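You operate a simulated robot arm through the tools that you are given. There is no shell and no other tool. Be economical: measure what you need, move in short steps, check, and stop when the job is done.

You are at the controls of a simulated robot arm. One attempt, no reset.

TASK
Clamp the white key top onto the glued key in the jig, then wipe off the glue that squeezes out.
Fine: lift the bar before you wipe; use the green pad and put it back; leave the blue knob. What is to be rubbed or washed off counts as gone when no trace of it is left.

It is judged by the outcome, as a careful person would: the job done as asked, and still so three seconds after it is handed in. It fails if anything else is knocked over, pushed out of place, dropped, spilled or broken.

THE ROBOT
A 7-joint arm with a two-finger parallel gripper, fixed in place. Base frame: the origin is at the foot of the arm, x ahead of it, y to its left, z up; the work surface is at about z = 0.78. Units: m, degrees, N and s.
Its first joint turns from -166.0 to 166.0 degrees. Payload 4.4 kg.
The TCP is the grasp point between the finger pads, 0.023 m short of the fingertips. In the tool frame z runs along the fingers and y along their closing line. Largest opening 0.094 m; finger width 0.038, thickness 0.01; the body of the gripper, 0.054 by 0.096 m, starts 0.039 m behind the TCP.
Orientation is that of the tool frame in the base frame, as a unit quaternion [x, y, z, w]. With the fingers straight down and closing along the base's y, the tool's x points along the base's -x, its y along +y and its z along -z.

THE INTERFACE
- The arm moves only by the tool jog_arm. Its argument "motion" is a list of rows, each an object (a shift or turn left out is 0, a gripper value left out holds the last) with "travel": the shift along the tool's x, y, z in units of 20 mm (1.0 is 20 mm), a list of three; "delta_rot": the turn, a rotation vector about the tool's x, y, z in units of 8 degrees (1.0 is 8 degrees), a list of three; "claw": the finger opening in m, from 0 to 0.094. In form: [{"travel": [tx, ty, tz], "delta_rot": [wx, wy, wz], "claw": claw}, ...]. A call has 1 to 20 rows; each row shifts and turns the commanded pose from where the row before left it, along the tool's axes as they then stand. A call with a number of a shift or a turn outside -1 to 1 is refused whole. Rows are played at 5 a second. More than 0.05 m and 8.6 degrees between two rows, or a gripper value outside its range, and nothing of the call is played. Where a pose cannot be reached the arm comes as near as it can. A force on the tool above 40 N (or 10 N above the force at the start of the call, whichever is more), or a blocked arm, ends the call early, and 0.2 s more pass. The fingers move at their own pace (about 0.072 m/s each) and stop on an object; they squeeze with about 24 N. The grip force told is the motor's: it shows also when the fingers shut on nothing. Time passes only in rows, and 0.2 s behind the last, so rows that do not move let the fingers close. The reply holds the time, the measured pose of the TCP, the force on the tool along the base axes, the opening and the grip force, in the units named above and with some noise, with the torque about the TCP (base axes, N m) and any sound that the robot's microphone picked up.
- Cameras (640 x 400 px; columns grow to the right, rows downward): "scene" is fixed at [0.0496, 0.6503, 1.5224]; the picture's right is [-0.33, -0.94, 0.00], its down [-0.61, 0.21, -0.77] and it looks along [0.72, -0.25, -0.64] (base axes); focal length 374 px, centre (320, 200). "wrist" rides on the gripper at [0.086, 0.016, -0.074] in the tool frame; the picture's right is [-0.18, 0.98, 0.00], its down [-0.58, -0.11, -0.81] and it looks along [-0.79, -0.15, 0.59] (tool axes); focal length 243 px, centre (320, 200). There is no depth. A picture from a camera that has moved, and an enlarged one, comes with that camera's place and axes in the base frame and with its lens.
- get_image(camera): a new picture of that camera. The clock stands still meanwhile.
- inspect(camera, box): a new picture of the part [left, top, right, bottom] of that camera's present view, enlarged. The clock stands still meanwhile.
- finish_job(): hands the job in; it is judged then, once.

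Go step by step. Nothing tells you positions but the pictures and the camera data: compare them with the known pose of the tool, close in by small moves and look again before you grip or let go. The budget is 120 turns and 76 pictures, counting those below and the enlarged ones. Unless the task says otherwise, let go and move clear before handing in, and close with one line.

The tools are called by a JSON object that holds its "api" and its "payload". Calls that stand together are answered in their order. jog_arm: Moves the arm, as the interface text tells. Its arguments: {"type":"object","properties":{"motion":{"type":"array"}},"required":["motion"]} The other tools are called the same way: get_image (camera) takes a picture; inspect (camera, box) takes an enlarged picture of a part of a camera's view; finish_job () hands the job in.

At the start:

```text
time: 0.0
ee_pos: [0.6211, 0.2805, 1.1332]
tool_rot: [0.0, 1.0, 0.0, 0.0]
contact_force: [0.0, -0.1, -0.4]
moment: [0.03, -0.01, -0.02]
gripper_width: 0.0939
grip_force: 0.0
```

scene: 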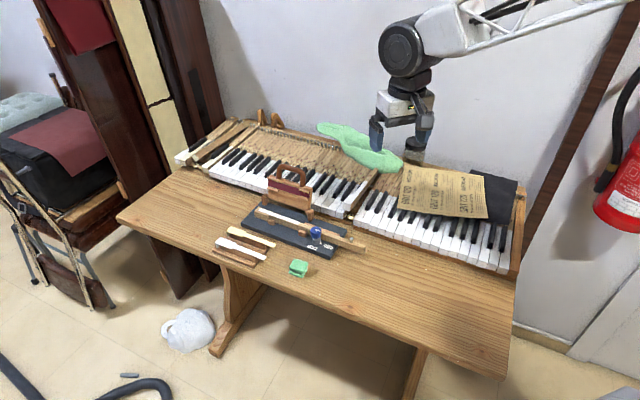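
wrist: 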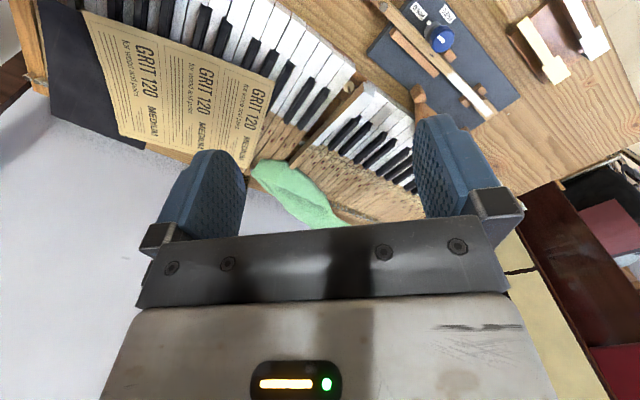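

I see a table with a jig (dark base, with a key, a bar and a blue knob), key tops on a tray, and a green pad. I'll look closer.

{"api": "inspect", "payload": {"camera": "scene", "box": [200, 150, 380, 290]}}

{"api": "inspect", "payload": {"camera": "wrist", "box": [340, 0, 640, 150]}}

```text
2.86 times, centred on (290, 220) of scene
camera zoom: at [0.0496, 0.6503, 1.5224], right [-0.33, -0.94, 0.0], down [-0.61, 0.21, -0.77], along [0.72, -0.25, -0.64], focal length 1068 px, centre (406, 143)
```

zoom: 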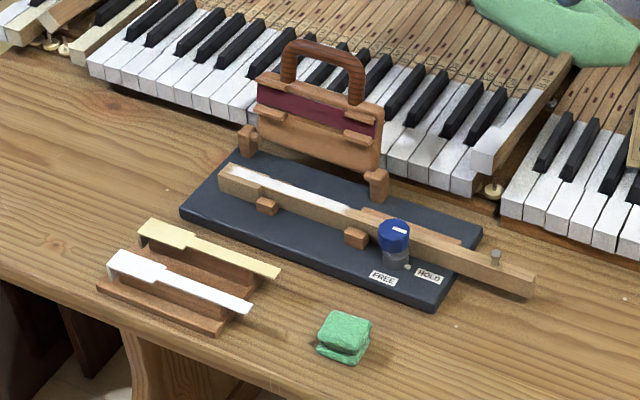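

```text
2.13 times, centred on (490, 75) of wrist
camera zoom: at [0.5368, 0.2964, 1.2073], right [0.18, 0.98, 0.0], down [0.58, -0.11, 0.81], along [0.79, -0.15, -0.59], focal length 518 px, centre (-43, 467)
```

zoom: 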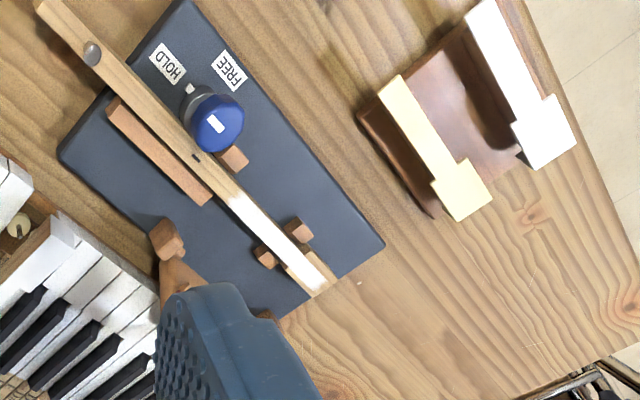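

{"api": "jog_arm", "payload": {"motion": [{"travel": [0.1, 1, 0]}, {"travel": [0.1, 1, 0]}, {"travel": [0.1, 1, 0]}, {"travel": [0.1, 1, 0]}, {"travel": [0.1, 1, 0]}, {"travel": [0.1, 1, 0]}, {"travel": [0.1, 1, 0]}, {"travel": [0.1, 1, 0]}, {"travel": [0.1, 1, 0]}, {"travel": [0.1, 1, 0]}, {"travel": [0.1, 1, 0]}, {"delta_rot": [0, 0, -0.9375]}, {"delta_rot": [0, 0, -0.9375]}, {"delta_rot": [0, 0, -0.9375]}, {"delta_rot": [0, 0, -0.9375]}, {"delta_rot": [0, 0, -0.9375]}, {"delta_rot": [0, 0, -0.9375]}, {}]}}

{"api": "get_image", "payload": {"camera": "wrist"}}

```text
time: 3.8
ee_pos: [0.5996, 0.5008, 1.1335]
tool_rot: [-0.384, 0.924, 0.001, 0.0]
contact_force: [-0.8, -0.4, 0.6]
moment: [-0.02, 0.01, -0.01]
gripper_width: 0.0939
grip_force: 0.0
```

```text
71 pictures are left
camera wrist: at [0.5287, 0.4507, 1.2071], right [-0.57, 0.82, 0.0], down [0.49, 0.34, 0.81], along [0.66, 0.46, -0.59], focal length 243 px, centre (320, 200)
```

wrist: 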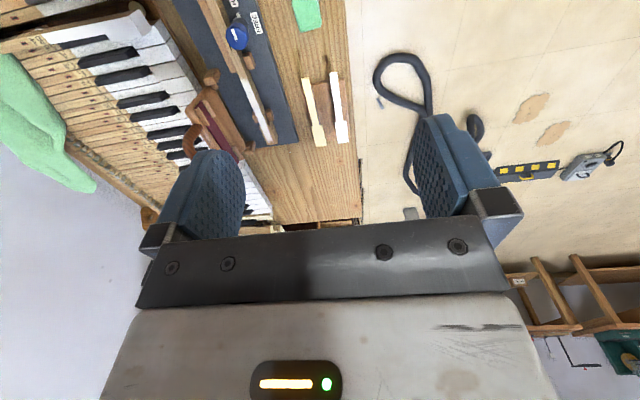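

{"api": "inspect", "payload": {"camera": "wrist", "box": [160, 0, 384, 140]}}

{"api": "inspect", "payload": {"camera": "scene", "box": [230, 155, 342, 225]}}

```text
2.86 times, centred on (272, 70) of wrist
camera zoom: at [0.5287, 0.4507, 1.2071], right [-0.57, 0.82, 0.0], down [0.49, 0.34, 0.81], along [0.66, 0.46, -0.59], focal length 693 px, centre (457, 571)
```

zoom: 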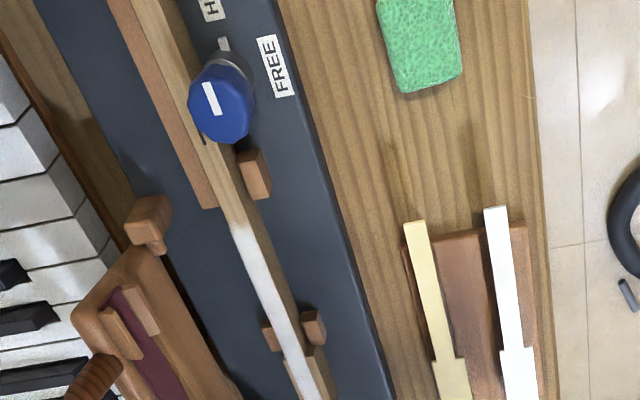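

```text
5.71 times, centred on (286, 190) of scene
camera zoom: at [0.0496, 0.6503, 1.5224], right [-0.33, -0.94, 0.0], down [-0.61, 0.21, -0.77], along [0.72, -0.25, -0.64], focal length 2136 px, centre (514, 257)
```

zoom: 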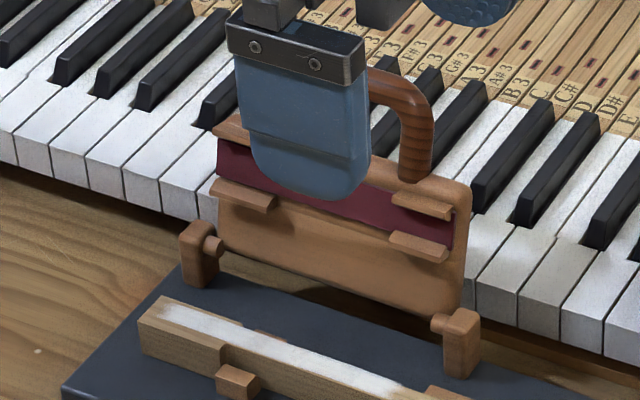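

{"api": "jog_arm", "payload": {"motion": [{"travel": [-0.15, 0, 1]}, {"travel": [-0.15, 0, 1]}, {"travel": [-0.15, 0, 1]}, {"travel": [-0.15, 0, 1]}, {"travel": [-0.15, 0, 1]}, {"travel": [-0.15, 0, 1]}, {"travel": [-0.15, 0, 1]}, {"travel": [-0.15, 0, 1]}, {"travel": [-0.15, 0, 1]}, {}]}}

{"api": "get_image", "payload": {"camera": "wrist"}}

```text
time: 6.0
ee_pos: [0.6164, 0.5185, 0.9524]
tool_rot: [-0.383, 0.924, 0.0, -0.001]
contact_force: [0.0, -0.3, -0.5]
moment: [0.01, 0.01, -0.03]
gripper_width: 0.094
grip_force: 0.1
```

```text
68 pictures are left
camera wrist: at [0.5459, 0.4686, 1.0273], right [-0.57, 0.82, 0.0], down [0.49, 0.33, 0.81], along [0.67, 0.46, -0.59], focal length 243 px, centre (320, 200)
```

wrist: 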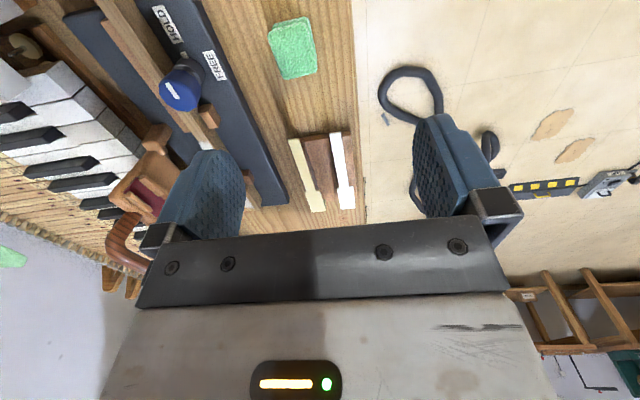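

{"api": "inspect", "payload": {"camera": "wrist", "box": [256, 120, 384, 220]}}

{"api": "inspect", "payload": {"camera": "scene", "box": [200, 225, 312, 295]}}

```text
4.00 times, centred on (320, 170) of wrist
camera zoom: at [0.5459, 0.4686, 1.0273], right [-0.57, 0.82, 0.0], down [0.49, 0.33, 0.81], along [0.67, 0.46, -0.59], focal length 970 px, centre (320, 320)
```

zoom: 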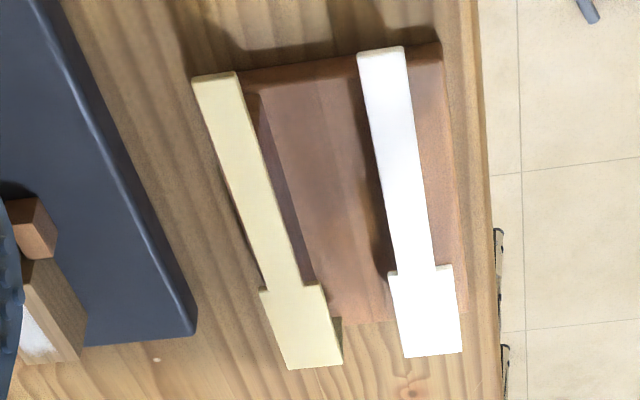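

```text
5.71 times, centred on (256, 260) of scene
camera zoom: at [0.0496, 0.6503, 1.5224], right [-0.33, -0.94, 0.0], down [-0.61, 0.21, -0.77], along [0.72, -0.25, -0.64], focal length 2136 px, centre (686, -143)
```

zoom: 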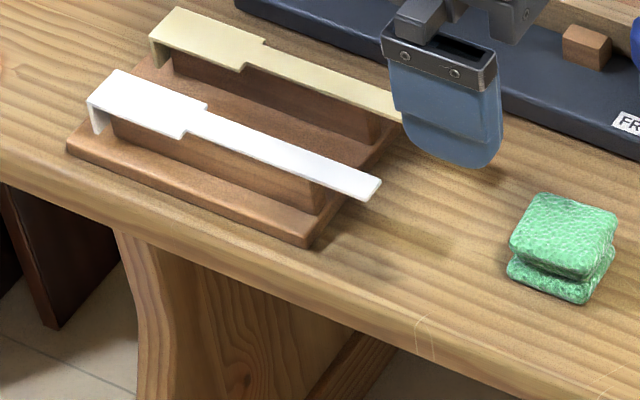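

{"api": "jog_arm", "payload": {"motion": [{"travel": [0.26, -1, -0.13], "claw": 0.035}, {"travel": [0.26, -1, -0.13]}, {"travel": [0.26, -1, -0.13]}, {"travel": [0.26, -1, -0.13]}, {"travel": [0.26, -1, -0.13]}, {"travel": [0.26, -1, -0.13]}, {"travel": [0.26, -1, -0.13]}, {}]}}

{"api": "get_image", "payload": {"camera": "wrist"}}

{"api": "get_image", "payload": {"camera": "scene"}}

```text
time: 7.8
ee_pos: [0.6936, 0.3948, 0.9706]
tool_rot: [-0.382, 0.924, 0.0, 0.0]
contact_force: [0.5, -0.2, -0.5]
moment: [0.02, 0.01, 0.01]
gripper_width: 0.0349
grip_force: 0.1
```

```text
65 pictures are left
camera wrist: at [0.621, 0.344, 1.045], right [-0.57, 0.82, 0.0], down [0.49, 0.33, 0.81], along [0.67, 0.46, -0.59], focal length 243 px, centre (320, 200)
```

wrist: 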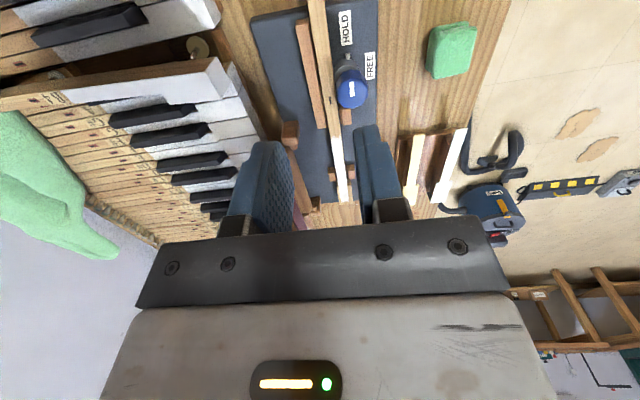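

```text
64 pictures are left
```

scene: 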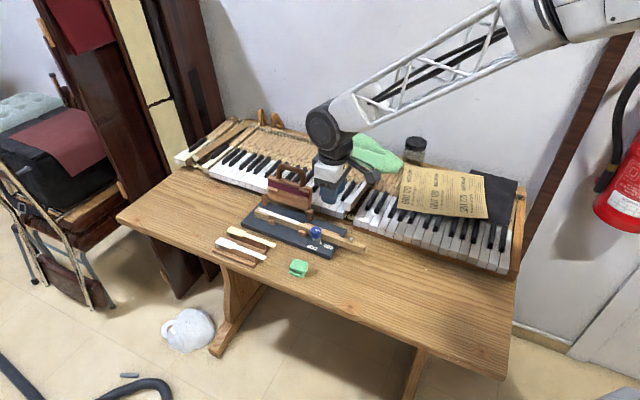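

{"api": "inspect", "payload": {"camera": "wrist", "box": [260, 110, 388, 230]}}

{"api": "inspect", "payload": {"camera": "scene", "box": [230, 155, 342, 225]}}

```text
3.33 times, centred on (324, 170) of wrist
camera zoom: at [0.621, 0.344, 1.045], right [-0.57, 0.82, 0.0], down [0.49, 0.33, 0.81], along [0.67, 0.46, -0.59], focal length 809 px, centre (307, 300)
```

zoom: 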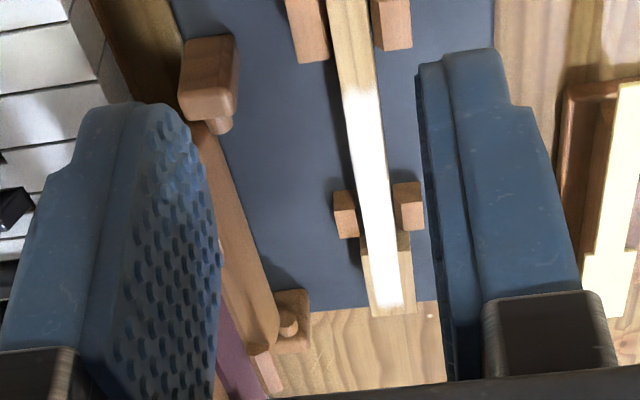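

```text
5.71 times, centred on (286, 190) of scene
camera zoom: at [0.0496, 0.6503, 1.5224], right [-0.33, -0.94, 0.0], down [-0.61, 0.21, -0.77], along [0.72, -0.25, -0.64], focal length 2136 px, centre (514, 257)
```

zoom: 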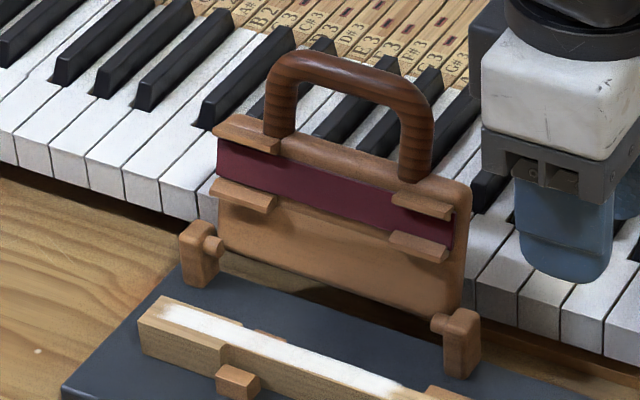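

{"api": "jog_arm", "payload": {"motion": [{"travel": [-0.953, 0.892, 0], "claw": 0.03}, {"travel": [-0.953, 0.892, 0.4]}, {"travel": [-0.953, 0.892, 0.5]}, {"travel": [-0.953, 0.892, 0.5]}, {"travel": [-0.953, 0.892, 0.5]}, {"travel": [-0.953, 0.892, 0.5]}, {"travel": [-0.953, 0.892, 0.5]}, {"travel": [-0.953, 0.892, 0.6]}, {}, {}]}}

{"api": "get_image", "payload": {"camera": "wrist"}}

{"api": "inspect", "payload": {"camera": "scene", "box": [200, 215, 312, 285]}}

```text
time: 10.0
ee_pos: [0.6993, 0.6032, 0.9036]
tool_rot: [-0.383, 0.924, 0.0, -0.001]
contact_force: [0.3, -0.1, 0.7]
moment: [0.01, 0.01, -0.02]
gripper_width: 0.03
grip_force: 0.1
```

```text
61 pictures are left
camera wrist: at [0.6278, 0.5532, 0.9768], right [-0.57, 0.82, 0.0], down [0.49, 0.33, 0.81], along [0.67, 0.46, -0.59], focal length 243 px, centre (320, 200)
```

wrist: 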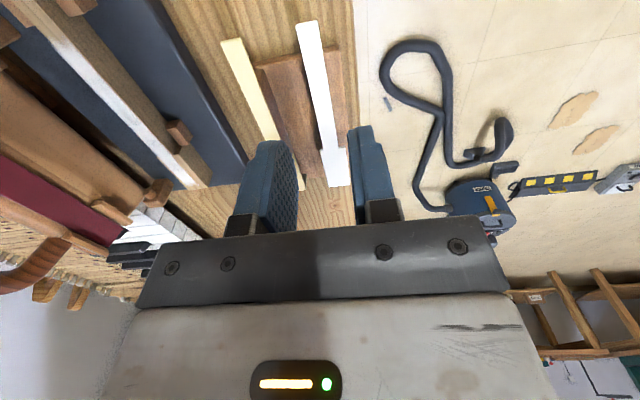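

```text
5.71 times, centred on (256, 250) of scene
camera zoom: at [0.0496, 0.6503, 1.5224], right [-0.33, -0.94, 0.0], down [-0.61, 0.21, -0.77], along [0.72, -0.25, -0.64], focal length 2136 px, centre (686, -86)
```

zoom: 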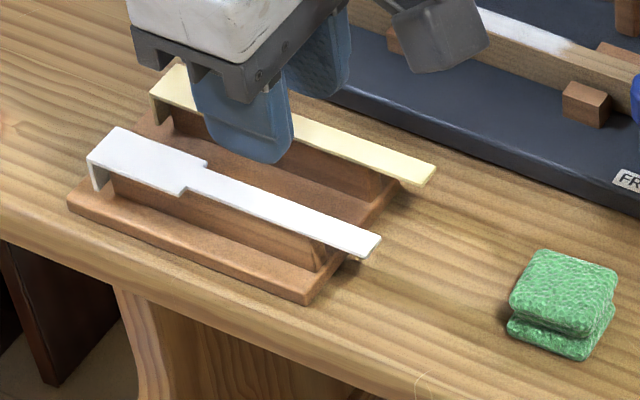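

{"api": "jog_arm", "payload": {"motion": [{"travel": [0, 0, 0.8]}, {"travel": [0, 0, 0.8]}, {"travel": [0, 0, 0.7]}, {"travel": [0, 0, 0.7]}, {}]}}

{"api": "inspect", "payload": {"camera": "scene", "box": [200, 215, 312, 285]}}

{"api": "inspect", "payload": {"camera": "wrist", "box": [220, 40, 420, 240]}}

```text
time: 11.2
ee_pos: [0.7007, 0.6028, 0.8412]
tool_rot: [-0.382, 0.924, 0.0, 0.0]
contact_force: [0.5, 0.0, -0.8]
moment: [-0.02, 0.0, 0.0]
gripper_width: 0.0301
grip_force: 0.1
```

```text
5.71 times, centred on (256, 250) of scene
camera zoom: at [0.0496, 0.6503, 1.5224], right [-0.33, -0.94, 0.0], down [-0.61, 0.21, -0.77], along [0.72, -0.25, -0.64], focal length 2136 px, centre (686, -86)
```

zoom: 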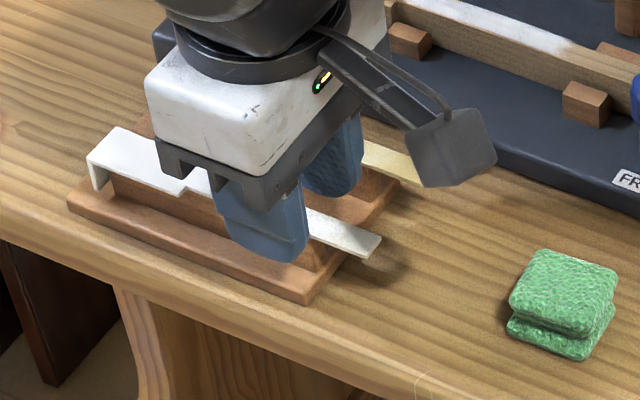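

```text
2.00 times, centred on (320, 140) of wrist
camera zoom: at [0.6287, 0.5537, 0.9146], right [-0.57, 0.82, 0.0], down [0.49, 0.33, 0.81], along [0.67, 0.46, -0.59], focal length 485 px, centre (320, 320)
```

zoom: 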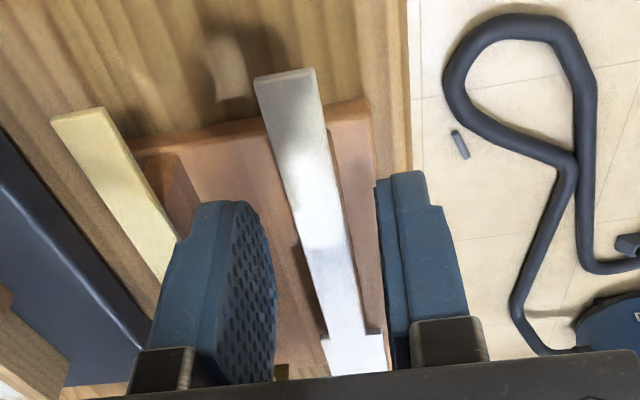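

{"api": "jog_arm", "payload": {"motion": [{"travel": [0, 0, 0.42]}, {"claw": 0.018}, {"claw": 0.008}, {"claw": 0.004}, {}, {}]}}

{"api": "inspect", "payload": {"camera": "wrist", "box": [220, 40, 420, 240]}}

```text
time: 12.6
ee_pos: [0.7001, 0.6029, 0.8321]
tool_rot: [-0.383, 0.924, 0.0, 0.0]
contact_force: [-0.7, 0.9, 1.2]
moment: [0.0, -0.01, 0.04]
gripper_width: 0.0114
grip_force: 24.2
```

```text
2.00 times, centred on (320, 140) of wrist
camera zoom: at [0.6288, 0.553, 0.9061], right [-0.57, 0.82, 0.0], down [0.49, 0.33, 0.81], along [0.67, 0.46, -0.59], focal length 485 px, centre (320, 320)
```

zoom: 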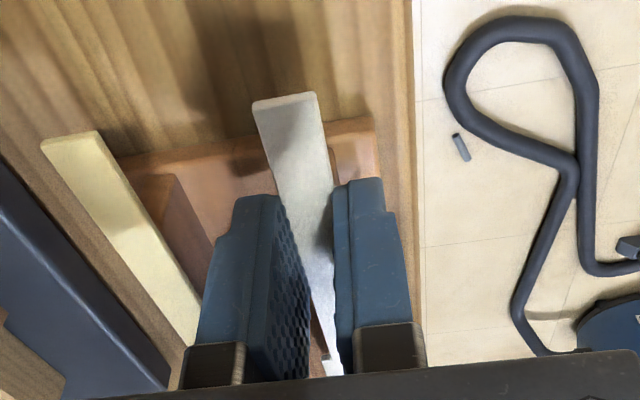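

{"api": "jog_arm", "payload": {"motion": [{"travel": [0, 0, -0.3]}, {"travel": [0, 0, -0.7]}, {"travel": [0, 0, -1]}, {"travel": [0, 0, -1]}, {"travel": [0, 0, -1]}, {}]}}

{"api": "inspect", "payload": {"camera": "scene", "box": [200, 195, 312, 265]}}

{"api": "get_image", "payload": {"camera": "wrist"}}

```text
time: 14.0
ee_pos: [0.6996, 0.604, 0.9135]
tool_rot: [-0.383, 0.924, 0.0, 0.0]
contact_force: [0.7, -0.4, -0.1]
moment: [0.0, 0.05, -0.03]
gripper_width: 0.011
grip_force: 24.3
```

```text
5.71 times, centred on (256, 230) of scene
camera zoom: at [0.0496, 0.6503, 1.5224], right [-0.33, -0.94, 0.0], down [-0.61, 0.21, -0.77], along [0.72, -0.25, -0.64], focal length 2136 px, centre (686, 29)
```

zoom: 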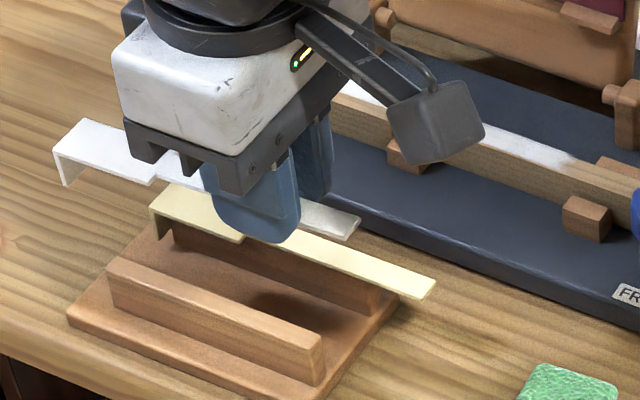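

```text
55 pictures are left
camera wrist: at [0.6287, 0.554, 0.9874], right [-0.57, 0.82, 0.0], down [0.49, 0.33, 0.81], along [0.67, 0.46, -0.59], focal length 243 px, centre (320, 200)
```

wrist: 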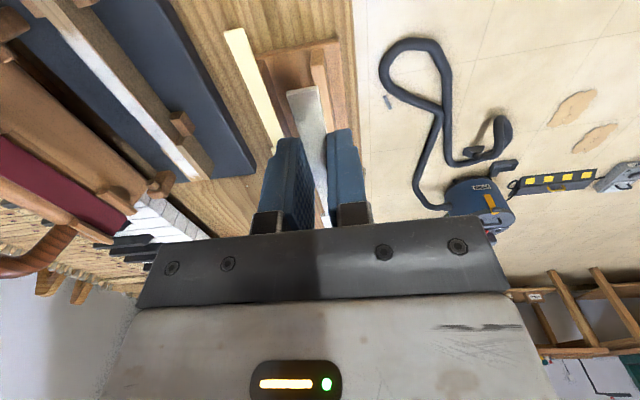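

{"api": "inspect", "payload": {"camera": "wrist", "box": [250, 50, 390, 240]}}

{"api": "inspect", "payload": {"camera": "scene", "box": [205, 205, 269, 245]}}

```text
2.11 times, centred on (320, 145) of wrist
camera zoom: at [0.6287, 0.554, 0.9874], right [-0.57, 0.82, 0.0], down [0.49, 0.33, 0.81], along [0.67, 0.46, -0.59], focal length 511 px, centre (320, 316)
```

zoom: 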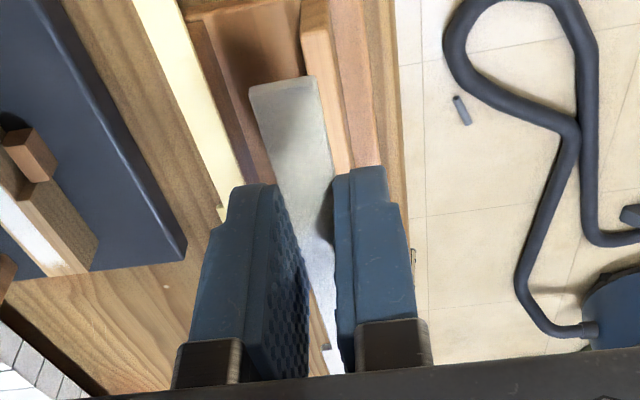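

```text
10.00 times, centred on (237, 225) of scene
camera zoom: at [0.0496, 0.6503, 1.5224], right [-0.33, -0.94, 0.0], down [-0.61, 0.21, -0.77], along [0.72, -0.25, -0.64], focal length 3738 px, centre (1150, -50)
```

zoom: 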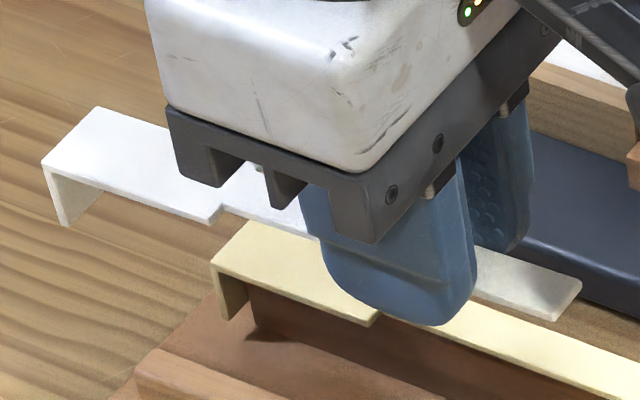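

{"api": "jog_arm", "payload": {"motion": [{"travel": [0.15, -0.905, 0]}, {"travel": [0.15, -0.905, 0]}, {"travel": [0.15, -0.905, 0]}, {"travel": [0.15, -0.905, 0]}, {"travel": [0.15, -0.905, 0]}, {"travel": [0.15, -0.905, 0]}, {"travel": [0.15, -0.905, 0]}, {"travel": [0.15, -0.905, 0]}, {"travel": [0, 0, 0.8]}, {"travel": [0, 0, 0.8]}, {"travel": [0, 0, 0.8]}, {}]}}

{"api": "inspect", "payload": {"camera": "scene", "box": [240, 190, 304, 230]}}

{"api": "inspect", "payload": {"camera": "wrist", "box": [250, 20, 390, 240]}}

```text
time: 16.6
ee_pos: [0.7844, 0.485, 0.8667]
tool_rot: [-0.383, 0.924, -0.001, 0.0]
contact_force: [-0.3, -0.6, -0.6]
moment: [-0.04, 0.01, -0.01]
gripper_width: 0.0113
grip_force: 24.0
```

```text
10.00 times, centred on (272, 210) of scene
camera zoom: at [0.0496, 0.6503, 1.5224], right [-0.33, -0.94, 0.0], down [-0.61, 0.21, -0.77], along [0.72, -0.25, -0.64], focal length 3738 px, centre (800, 100)
```

zoom: 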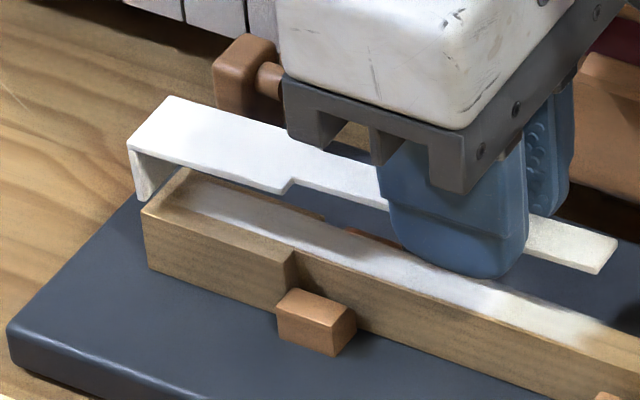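

```text
1.82 times, centred on (320, 130) of wrist
camera zoom: at [0.7138, 0.4352, 0.9394], right [-0.57, 0.82, 0.0], down [0.49, 0.33, 0.81], along [0.67, 0.46, -0.59], focal length 441 px, centre (320, 327)
```

zoom: 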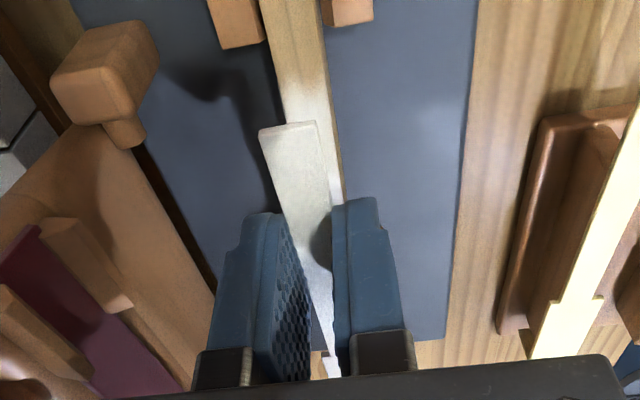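

{"api": "jog_arm", "payload": {"motion": [{"travel": [-0.04, 0, 0]}, {"travel": [0, 0, 0.2]}, {"travel": [0, 0, 0.1]}, {}]}}

{"api": "inspect", "payload": {"camera": "scene", "box": [246, 195, 278, 215]}}

```text
time: 17.6
ee_pos: [0.787, 0.4856, 0.8601]
tool_rot: [-0.383, 0.924, 0.0, 0.001]
contact_force: [1.0, 0.0, 6.2]
moment: [0.49, -0.44, 0.02]
gripper_width: 0.0111
grip_force: 23.8
```

```text
16.00 times, centred on (262, 205) of scene
camera zoom: at [0.0496, 0.6503, 1.5224], right [-0.33, -0.94, 0.0], down [-0.61, 0.21, -0.77], along [0.72, -0.25, -0.64], focal length 5981 px, centre (1248, 120)
```

zoom: 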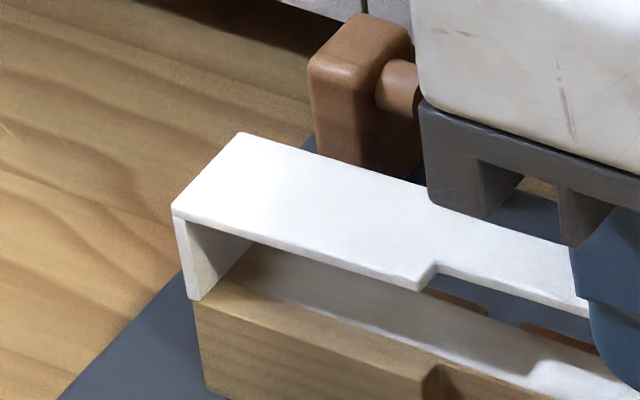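

{"api": "jog_arm", "payload": {"motion": [{"travel": [0, 0, -0.2]}, {"travel": [-0.12, 0, 0]}, {"travel": [0, 0, 0.2]}, {"travel": [0, 0, 0.05]}, {}]}}

{"api": "inspect", "payload": {"camera": "scene", "box": [246, 195, 278, 215]}}

```text
time: 18.8
ee_pos: [0.7873, 0.4873, 0.8576]
tool_rot: [-0.383, 0.924, 0.0, 0.0]
contact_force: [3.3, 3.0, 0.4]
moment: [0.13, -0.1, 0.03]
gripper_width: 0.0114
grip_force: 23.8
```

```text
16.00 times, centred on (262, 205) of scene
camera zoom: at [0.0496, 0.6503, 1.5224], right [-0.33, -0.94, 0.0], down [-0.61, 0.21, -0.77], along [0.72, -0.25, -0.64], focal length 5981 px, centre (1248, 120)
```

zoom: 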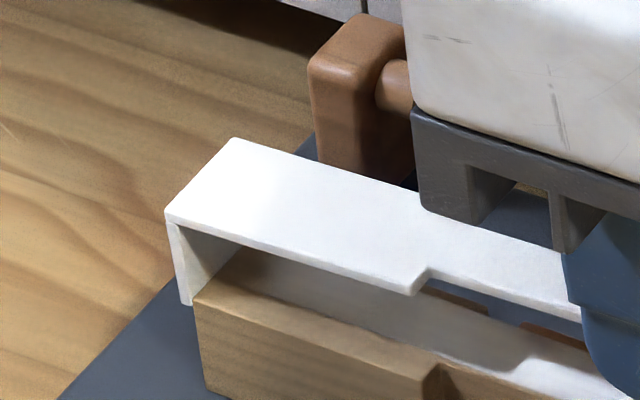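

{"api": "jog_arm", "payload": {"motion": [{"travel": [-0.03, 0, 0.1]}, {"travel": [0, 0, 0.2]}, {"travel": [0, 0, 0.15]}, {}]}}

{"api": "inspect", "payload": {"camera": "scene", "box": [246, 195, 278, 215]}}

```text
time: 19.8
ee_pos: [0.7869, 0.4873, 0.8492]
tool_rot: [-0.382, 0.924, 0.001, 0.0]
contact_force: [2.6, 2.4, 0.1]
moment: [0.14, -0.1, -0.03]
gripper_width: 0.0113
grip_force: 23.7
```

```text
16.00 times, centred on (262, 205) of scene
camera zoom: at [0.0496, 0.6503, 1.5224], right [-0.33, -0.94, 0.0], down [-0.61, 0.21, -0.77], along [0.72, -0.25, -0.64], focal length 5981 px, centre (1248, 120)
```

zoom: 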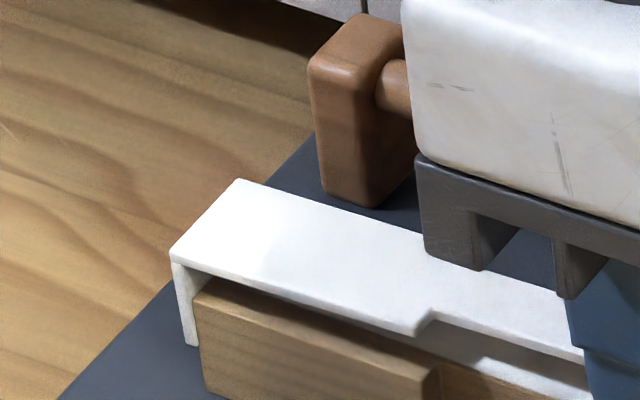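

{"api": "jog_arm", "payload": {"motion": [{"travel": [0, 0, 0.1]}, {"travel": [0, 0, 0.05]}, {"travel": [0, 0, 0.05]}, {}]}}

{"api": "inspect", "payload": {"camera": "scene", "box": [246, 195, 310, 235]}}

```text
time: 20.8
ee_pos: [0.7886, 0.4868, 0.8454]
tool_rot: [-0.382, 0.924, 0.001, 0.0]
contact_force: [-0.4, 0.4, 0.3]
moment: [0.0, 0.01, 0.01]
gripper_width: 0.0111
grip_force: 24.0
```

```text
10.00 times, centred on (278, 215) of scene
camera zoom: at [0.0496, 0.6503, 1.5224], right [-0.33, -0.94, 0.0], down [-0.61, 0.21, -0.77], along [0.72, -0.25, -0.64], focal length 3738 px, centre (740, 50)
```

zoom: 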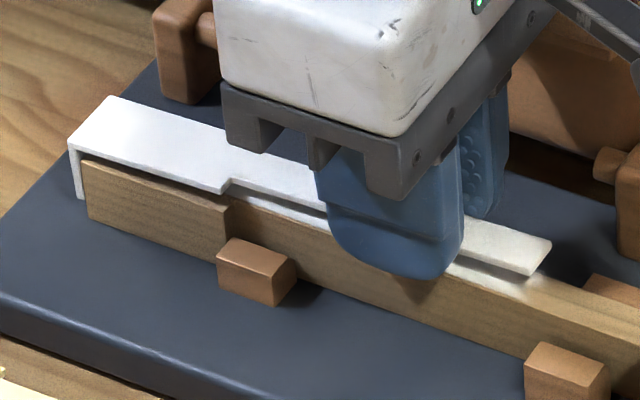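

{"api": "jog_arm", "payload": {"motion": [{"travel": [0, 0, 0.05]}, {"travel": [0, 0, 0.05]}, {}]}}

{"api": "inspect", "payload": {"camera": "scene", "box": [246, 195, 310, 235]}}

```text
time: 21.6
ee_pos: [0.7882, 0.4873, 0.8433]
tool_rot: [-0.383, 0.924, 0.0, 0.0]
contact_force: [-0.1, -0.2, 1.3]
moment: [0.0, 0.03, -0.03]
gripper_width: 0.0113
grip_force: 24.1
```

```text
10.00 times, centred on (278, 215) of scene
camera zoom: at [0.0496, 0.6503, 1.5224], right [-0.33, -0.94, 0.0], down [-0.61, 0.21, -0.77], along [0.72, -0.25, -0.64], focal length 3738 px, centre (740, 50)
```

zoom: 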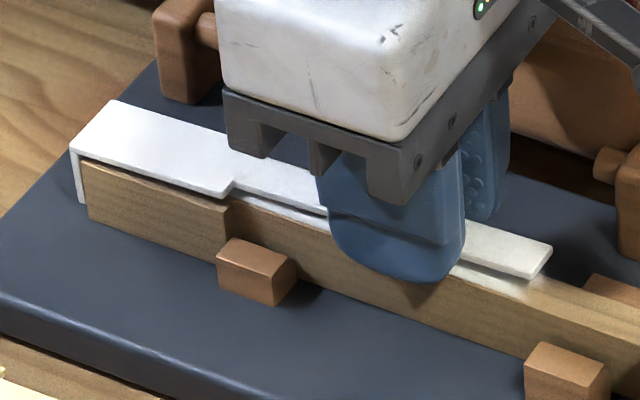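

{"api": "jog_arm", "payload": {"motion": [{"travel": [0, 0, 0.05]}, {"travel": [0, 0, 0.05]}, {}]}}

{"api": "inspect", "payload": {"camera": "scene", "box": [246, 195, 310, 235]}}

{"api": "inspect", "payload": {"camera": "wrist", "box": [250, 20, 390, 240]}}

```text
time: 22.4
ee_pos: [0.788, 0.4869, 0.8426]
tool_rot: [-0.383, 0.924, 0.001, 0.0]
contact_force: [-4.3, -2.6, 19.8]
moment: [-0.05, 0.31, 0.0]
gripper_width: 0.0112
grip_force: 23.9
```

```text
10.00 times, centred on (278, 215) of scene
camera zoom: at [0.0496, 0.6503, 1.5224], right [-0.33, -0.94, 0.0], down [-0.61, 0.21, -0.77], along [0.72, -0.25, -0.64], focal length 3738 px, centre (740, 50)
```

zoom: 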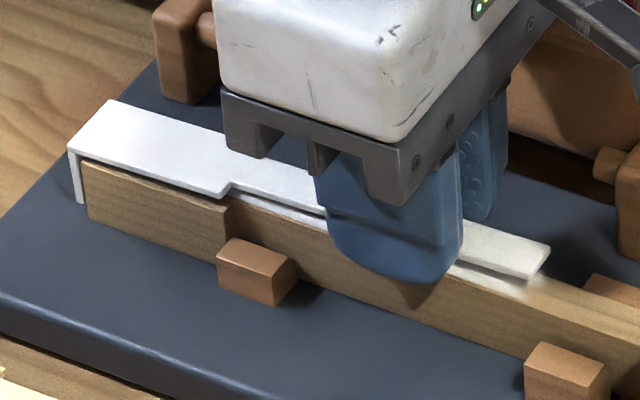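

```text
1.82 times, centred on (320, 130) of wrist
camera zoom: at [0.7173, 0.4369, 0.9162], right [-0.57, 0.82, 0.0], down [0.49, 0.33, 0.81], along [0.67, 0.46, -0.59], focal length 441 px, centre (320, 327)
```

zoom: 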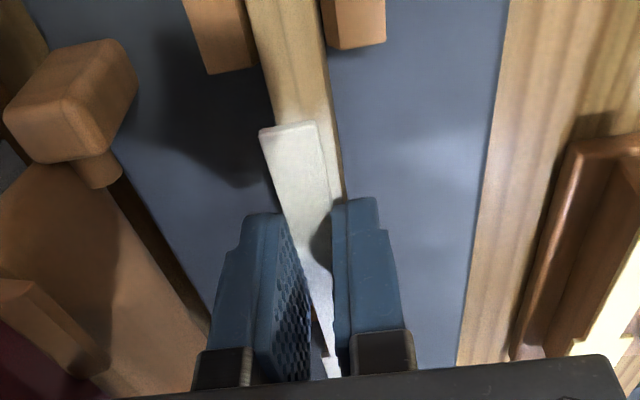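

{"api": "jog_arm", "payload": {"motion": [{"travel": [0, 0, -0.2]}, {"travel": [0, 0.12, 0]}, {"travel": [0, 0, 0.05]}, {}]}}

{"api": "inspect", "payload": {"camera": "wrist", "box": [270, 50, 370, 190]}}

{"api": "inspect", "payload": {"camera": "scene", "box": [246, 195, 310, 235]}}

```text
time: 23.4
ee_pos: [0.7862, 0.4881, 0.8457]
tool_rot: [-0.383, 0.924, 0.0, 0.0]
contact_force: [2.5, 0.7, -0.2]
moment: [0.0, -0.07, -0.07]
gripper_width: 0.0112
grip_force: 24.5
```

```text
2.86 times, centred on (320, 120) of wrist
camera zoom: at [0.7142, 0.4385, 0.9181], right [-0.57, 0.82, 0.0], down [0.49, 0.33, 0.81], along [0.67, 0.46, -0.59], focal length 693 px, centre (320, 429)
```

zoom: 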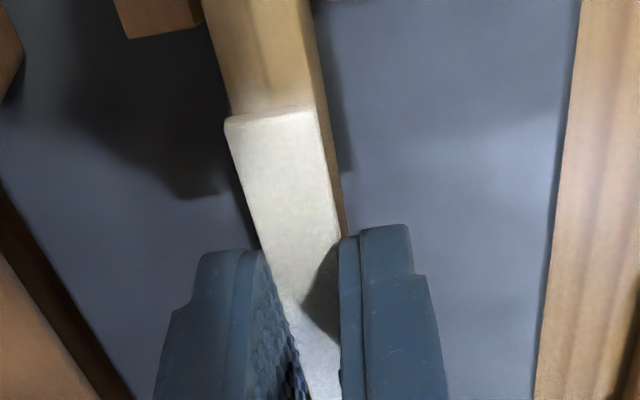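

```text
10.00 times, centred on (278, 215) of scene
camera zoom: at [0.0496, 0.6503, 1.5224], right [-0.33, -0.94, 0.0], down [-0.61, 0.21, -0.77], along [0.72, -0.25, -0.64], focal length 3738 px, centre (740, 50)
```

zoom: 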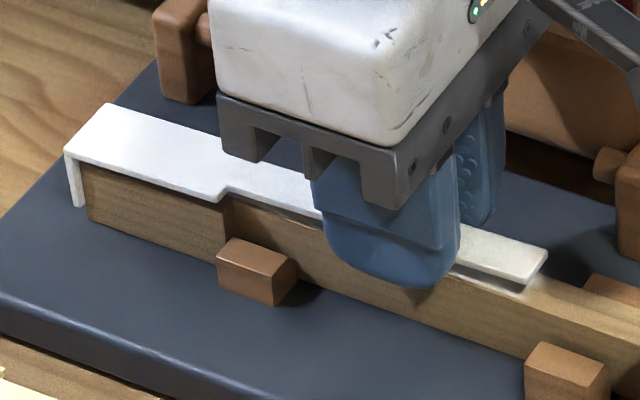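

{"api": "jog_arm", "payload": {"motion": [{"travel": [0, 0, 0.1]}, {"travel": [0, 0, 0.05]}, {"travel": [0, 0, 0.03]}, {}]}}

{"api": "inspect", "payload": {"camera": "scene", "box": [246, 195, 310, 235]}}

```text
time: 24.4
ee_pos: [0.7861, 0.4894, 0.8431]
tool_rot: [-0.383, 0.924, 0.0, 0.0]
contact_force: [-8.1, -6.7, 33.5]
moment: [-0.49, 0.19, -0.06]
gripper_width: 0.0111
grip_force: 23.9
```

```text
10.00 times, centred on (278, 215) of scene
camera zoom: at [0.0496, 0.6503, 1.5224], right [-0.33, -0.94, 0.0], down [-0.61, 0.21, -0.77], along [0.72, -0.25, -0.64], focal length 3738 px, centre (740, 50)
```

zoom: 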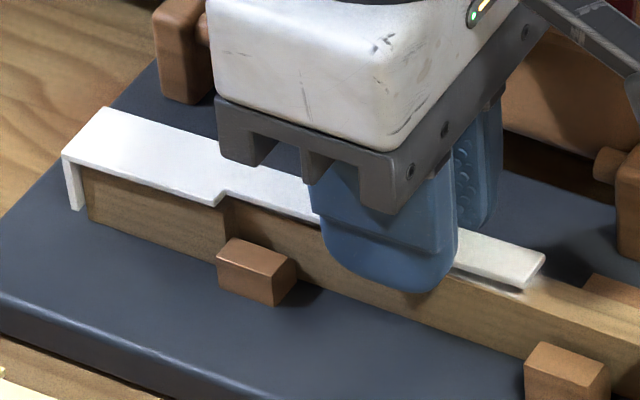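

{"api": "jog_arm", "payload": {"motion": [{"travel": [0, 0, -0.1]}, {}]}}

{"api": "inspect", "payload": {"camera": "scene", "box": [250, 200, 274, 215]}}

```text
time: 25.0
ee_pos: [0.7859, 0.4884, 0.8431]
tool_rot: [-0.382, 0.924, 0.0, 0.0]
contact_force: [2.8, 1.4, 20.9]
moment: [-0.11, -0.08, -0.03]
gripper_width: 0.0111
grip_force: 23.8
```

```text
16.00 times, centred on (262, 208) of scene
camera zoom: at [0.0496, 0.6503, 1.5224], right [-0.33, -0.94, 0.0], down [-0.61, 0.21, -0.77], along [0.72, -0.25, -0.64], focal length 5981 px, centre (1248, 80)
```

zoom: 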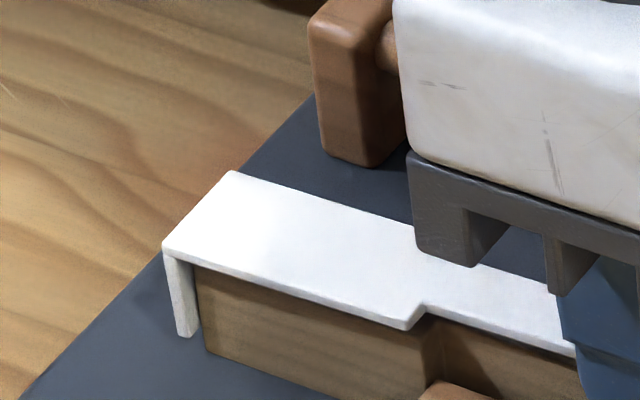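

{"api": "jog_arm", "payload": {"motion": [{"travel": [0, 0, -0.05]}, {"travel": [0.08, 0, 0]}, {}]}}

{"api": "inspect", "payload": {"camera": "scene", "box": [250, 200, 274, 215]}}

```text
time: 25.8
ee_pos: [0.786, 0.488, 0.8426]
tool_rot: [-0.383, 0.924, 0.0, 0.0]
contact_force: [13.0, 14.6, -0.8]
moment: [0.47, -0.47, -0.01]
gripper_width: 0.0111
grip_force: 23.7
```

```text
16.00 times, centred on (262, 208) of scene
camera zoom: at [0.0496, 0.6503, 1.5224], right [-0.33, -0.94, 0.0], down [-0.61, 0.21, -0.77], along [0.72, -0.25, -0.64], focal length 5981 px, centre (1248, 80)
```

zoom: 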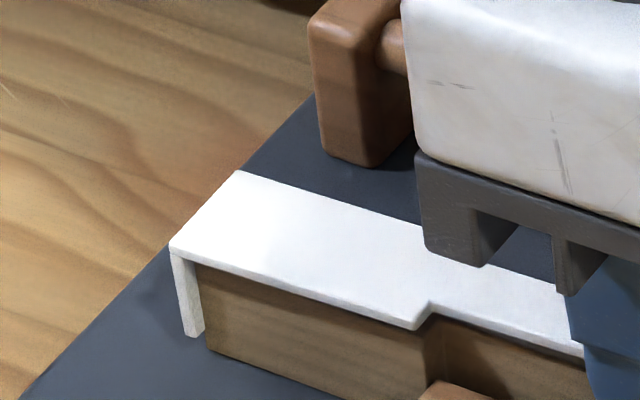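

{"api": "jog_arm", "payload": {"motion": [{"travel": [-0.04, 0, 0.03]}, {}, {"claw": 0.02}, {"claw": 0.035}, {}]}}

{"api": "inspect", "payload": {"camera": "scene", "box": [246, 195, 310, 235]}}

{"api": "inspect", "payload": {"camera": "wrist", "box": [250, 20, 390, 240]}}

```text
time: 27.0
ee_pos: [0.7859, 0.4874, 0.842]
tool_rot: [-0.383, 0.924, 0.0, 0.0]
contact_force: [-0.8, 0.2, -0.4]
moment: [0.02, 0.03, -0.03]
gripper_width: 0.0352
grip_force: 0.0
```

```text
10.00 times, centred on (278, 215) of scene
camera zoom: at [0.0496, 0.6503, 1.5224], right [-0.33, -0.94, 0.0], down [-0.61, 0.21, -0.77], along [0.72, -0.25, -0.64], focal length 3738 px, centre (740, 50)
```

zoom: 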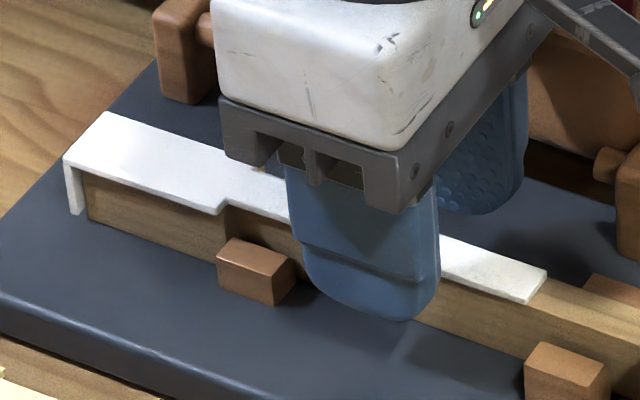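

```text
1.82 times, centred on (320, 130) of wrist
camera zoom: at [0.714, 0.438, 0.9167], right [-0.57, 0.82, 0.0], down [0.49, 0.33, 0.81], along [0.67, 0.46, -0.59], focal length 441 px, centre (320, 327)
```

zoom: 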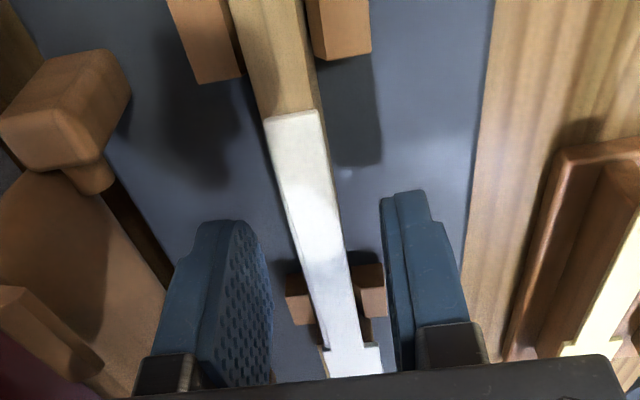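

{"api": "jog_arm", "payload": {"motion": [{"travel": [0, 0, -1]}, {"travel": [0, 0, -1]}, {"travel": [0, 0, -1]}, {"travel": [0, 0, -1]}, {"travel": [0, 0, -1]}, {"travel": [0.7, 0.57, -1]}, {"travel": [0.7, 0.57, -1]}, {"travel": [0.7, 0.57, -1]}, {"travel": [0.7, 0.57, -1]}, {"travel": [0.7, 0.57, -1]}, {"travel": [0.7, 0.57, -1]}, {"travel": [0.7, 0.57, -0.9]}, {}]}}

{"api": "get_image", "payload": {"camera": "wrist"}}

{"api": "inspect", "payload": {"camera": "scene", "box": [230, 155, 342, 225]}}

```text
time: 29.8
ee_pos: [0.6588, 0.4759, 1.0814]
tool_rot: [-0.382, 0.924, 0.001, 0.0]
contact_force: [0.8, 0.2, 0.7]
moment: [0.02, -0.01, -0.01]
gripper_width: 0.0348
grip_force: 0.0
```

```text
36 pictures are left
camera wrist: at [0.5879, 0.4256, 1.1538], right [-0.57, 0.82, 0.0], down [0.49, 0.33, 0.81], along [0.67, 0.46, -0.59], focal length 243 px, centre (320, 200)
```

wrist: 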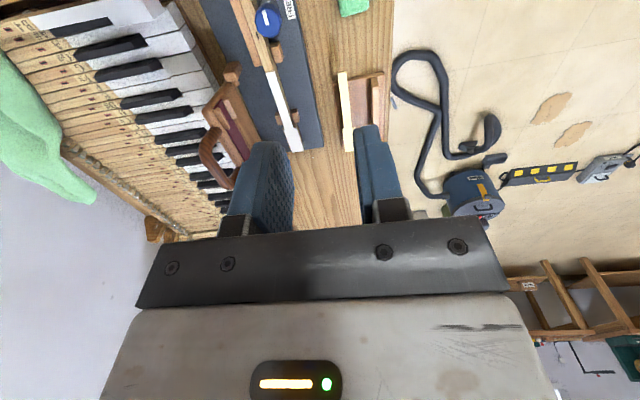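

```text
5.71 times, centred on (286, 190) of scene
camera zoom: at [0.0496, 0.6503, 1.5224], right [-0.33, -0.94, 0.0], down [-0.61, 0.21, -0.77], along [0.72, -0.25, -0.64], focal length 2136 px, centre (514, 257)
```

zoom: 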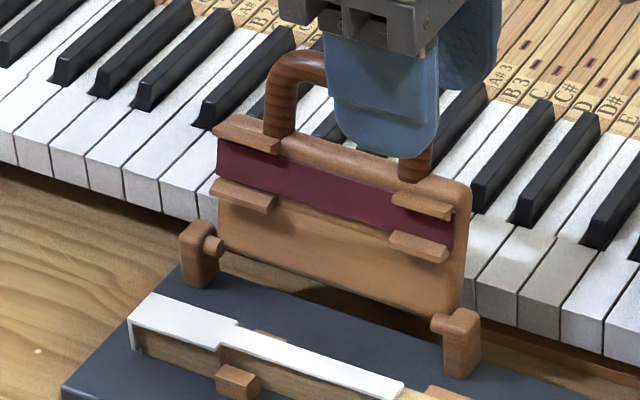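

{"api": "inspect", "payload": {"camera": "wrist", "box": [180, 50, 308, 200]}}

```text
2.67 times, centred on (244, 125) of wrist
camera zoom: at [0.5879, 0.4256, 1.1538], right [-0.57, 0.82, 0.0], down [0.49, 0.33, 0.81], along [0.67, 0.46, -0.59], focal length 647 px, centre (523, 400)
```

zoom: 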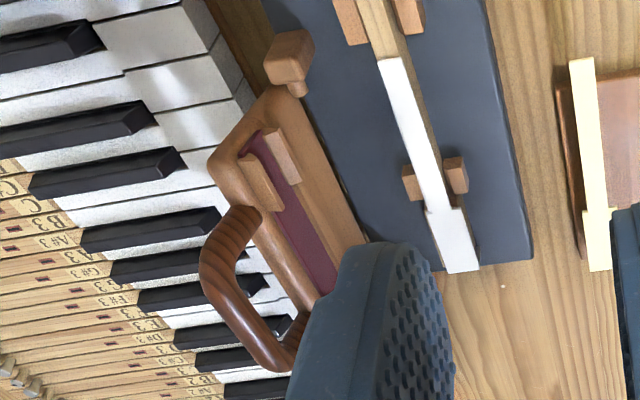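

{"api": "jog_arm", "payload": {"motion": [{"travel": [-0.68, -0.91, 0.2], "claw": 0.055}, {"travel": [-0.68, -0.91, 0.2]}, {"travel": [-0.68, -0.91, 0.3]}, {"travel": [-0.68, -0.91, 0.3]}, {"travel": [-0.68, -0.91, 0.3]}, {"travel": [-0.68, -0.91, 0.3]}, {"travel": [-0.68, -0.91, 0.3]}, {"travel": [-0.68, -0.91, 0.3]}, {"travel": [-0.68, -0.91, 0.3]}, {"travel": [-0.68, -0.91, 0.3]}, {}]}}

{"api": "get_image", "payload": {"camera": "wrist"}}

{"api": "inspect", "payload": {"camera": "scene", "box": [230, 135, 342, 205]}}

```text
time: 32.2
ee_pos: [0.8853, 0.442, 1.0249]
tool_rot: [-0.382, 0.924, 0.0, -0.001]
contact_force: [0.5, 0.2, -0.1]
moment: [0.01, -0.02, 0.01]
gripper_width: 0.055
grip_force: 0.1
```

```text
33 pictures are left
camera wrist: at [0.8128, 0.3925, 1.0987], right [-0.56, 0.83, 0.0], down [0.49, 0.33, 0.81], along [0.67, 0.46, -0.59], focal length 243 px, centre (320, 200)
```

wrist: 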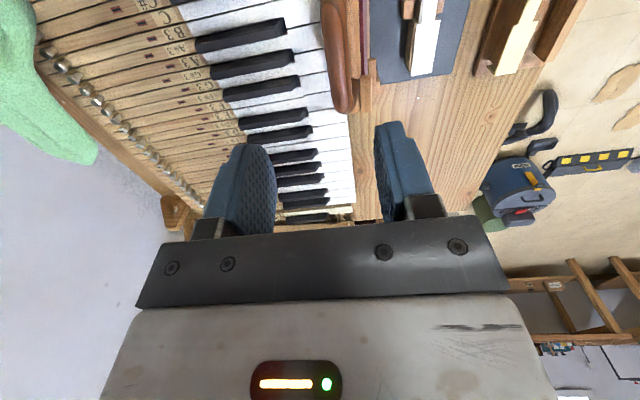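

```text
5.71 times, centred on (286, 170) of scene
camera zoom: at [0.0496, 0.6503, 1.5224], right [-0.33, -0.94, 0.0], down [-0.61, 0.21, -0.77], along [0.72, -0.25, -0.64], focal length 2136 px, centre (514, 371)
```

zoom: 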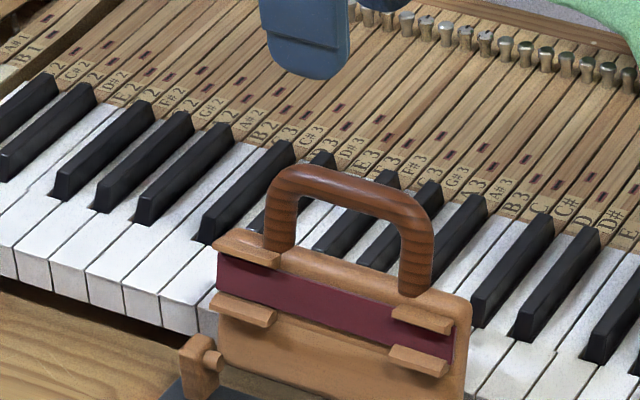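

{"api": "jog_arm", "payload": {"motion": [{"travel": [0.63, 0.735, 0]}, {"travel": [0, 0, 0.8]}, {"travel": [0, 0, 0.8]}, {"travel": [0, 0, 0.8]}, {}]}}

{"api": "inspect", "payload": {"camera": "wrist", "box": [200, 20, 440, 240]}}

{"api": "inspect", "payload": {"camera": "scene", "box": [230, 135, 342, 205]}}

```text
time: 33.4
ee_pos: [0.8654, 0.4422, 0.9768]
tool_rot: [-0.382, 0.924, 0.0, 0.0]
contact_force: [0.6, 0.2, 0.4]
moment: [-0.01, 0.02, -0.01]
gripper_width: 0.0549
grip_force: 0.2
```

```text
1.82 times, centred on (320, 130) of wrist
camera zoom: at [0.793, 0.3934, 1.0512], right [-0.57, 0.82, 0.0], down [0.49, 0.33, 0.81], along [0.67, 0.46, -0.59], focal length 441 px, centre (320, 327)
```

zoom: 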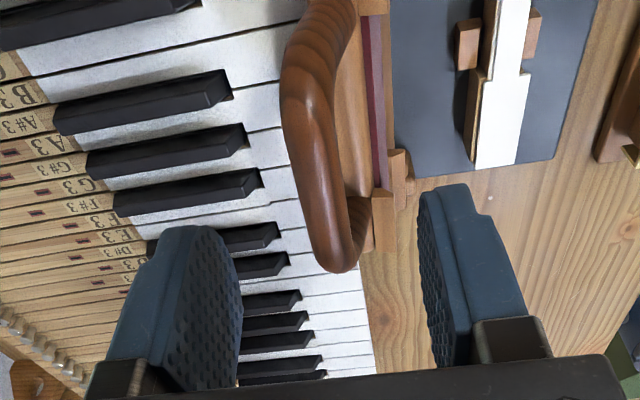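

```text
5.71 times, centred on (286, 170) of scene
camera zoom: at [0.0496, 0.6503, 1.5224], right [-0.33, -0.94, 0.0], down [-0.61, 0.21, -0.77], along [0.72, -0.25, -0.64], focal length 2136 px, centre (514, 371)
```

zoom: 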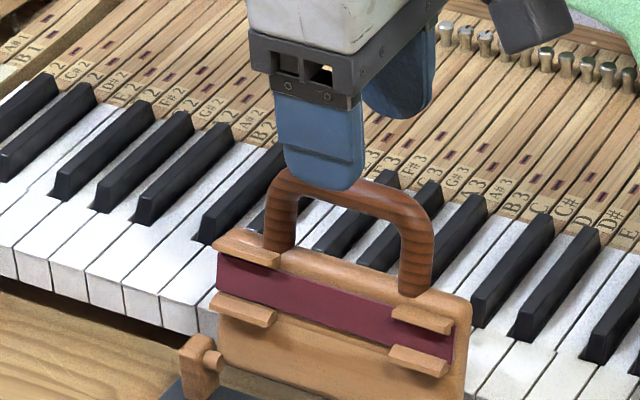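

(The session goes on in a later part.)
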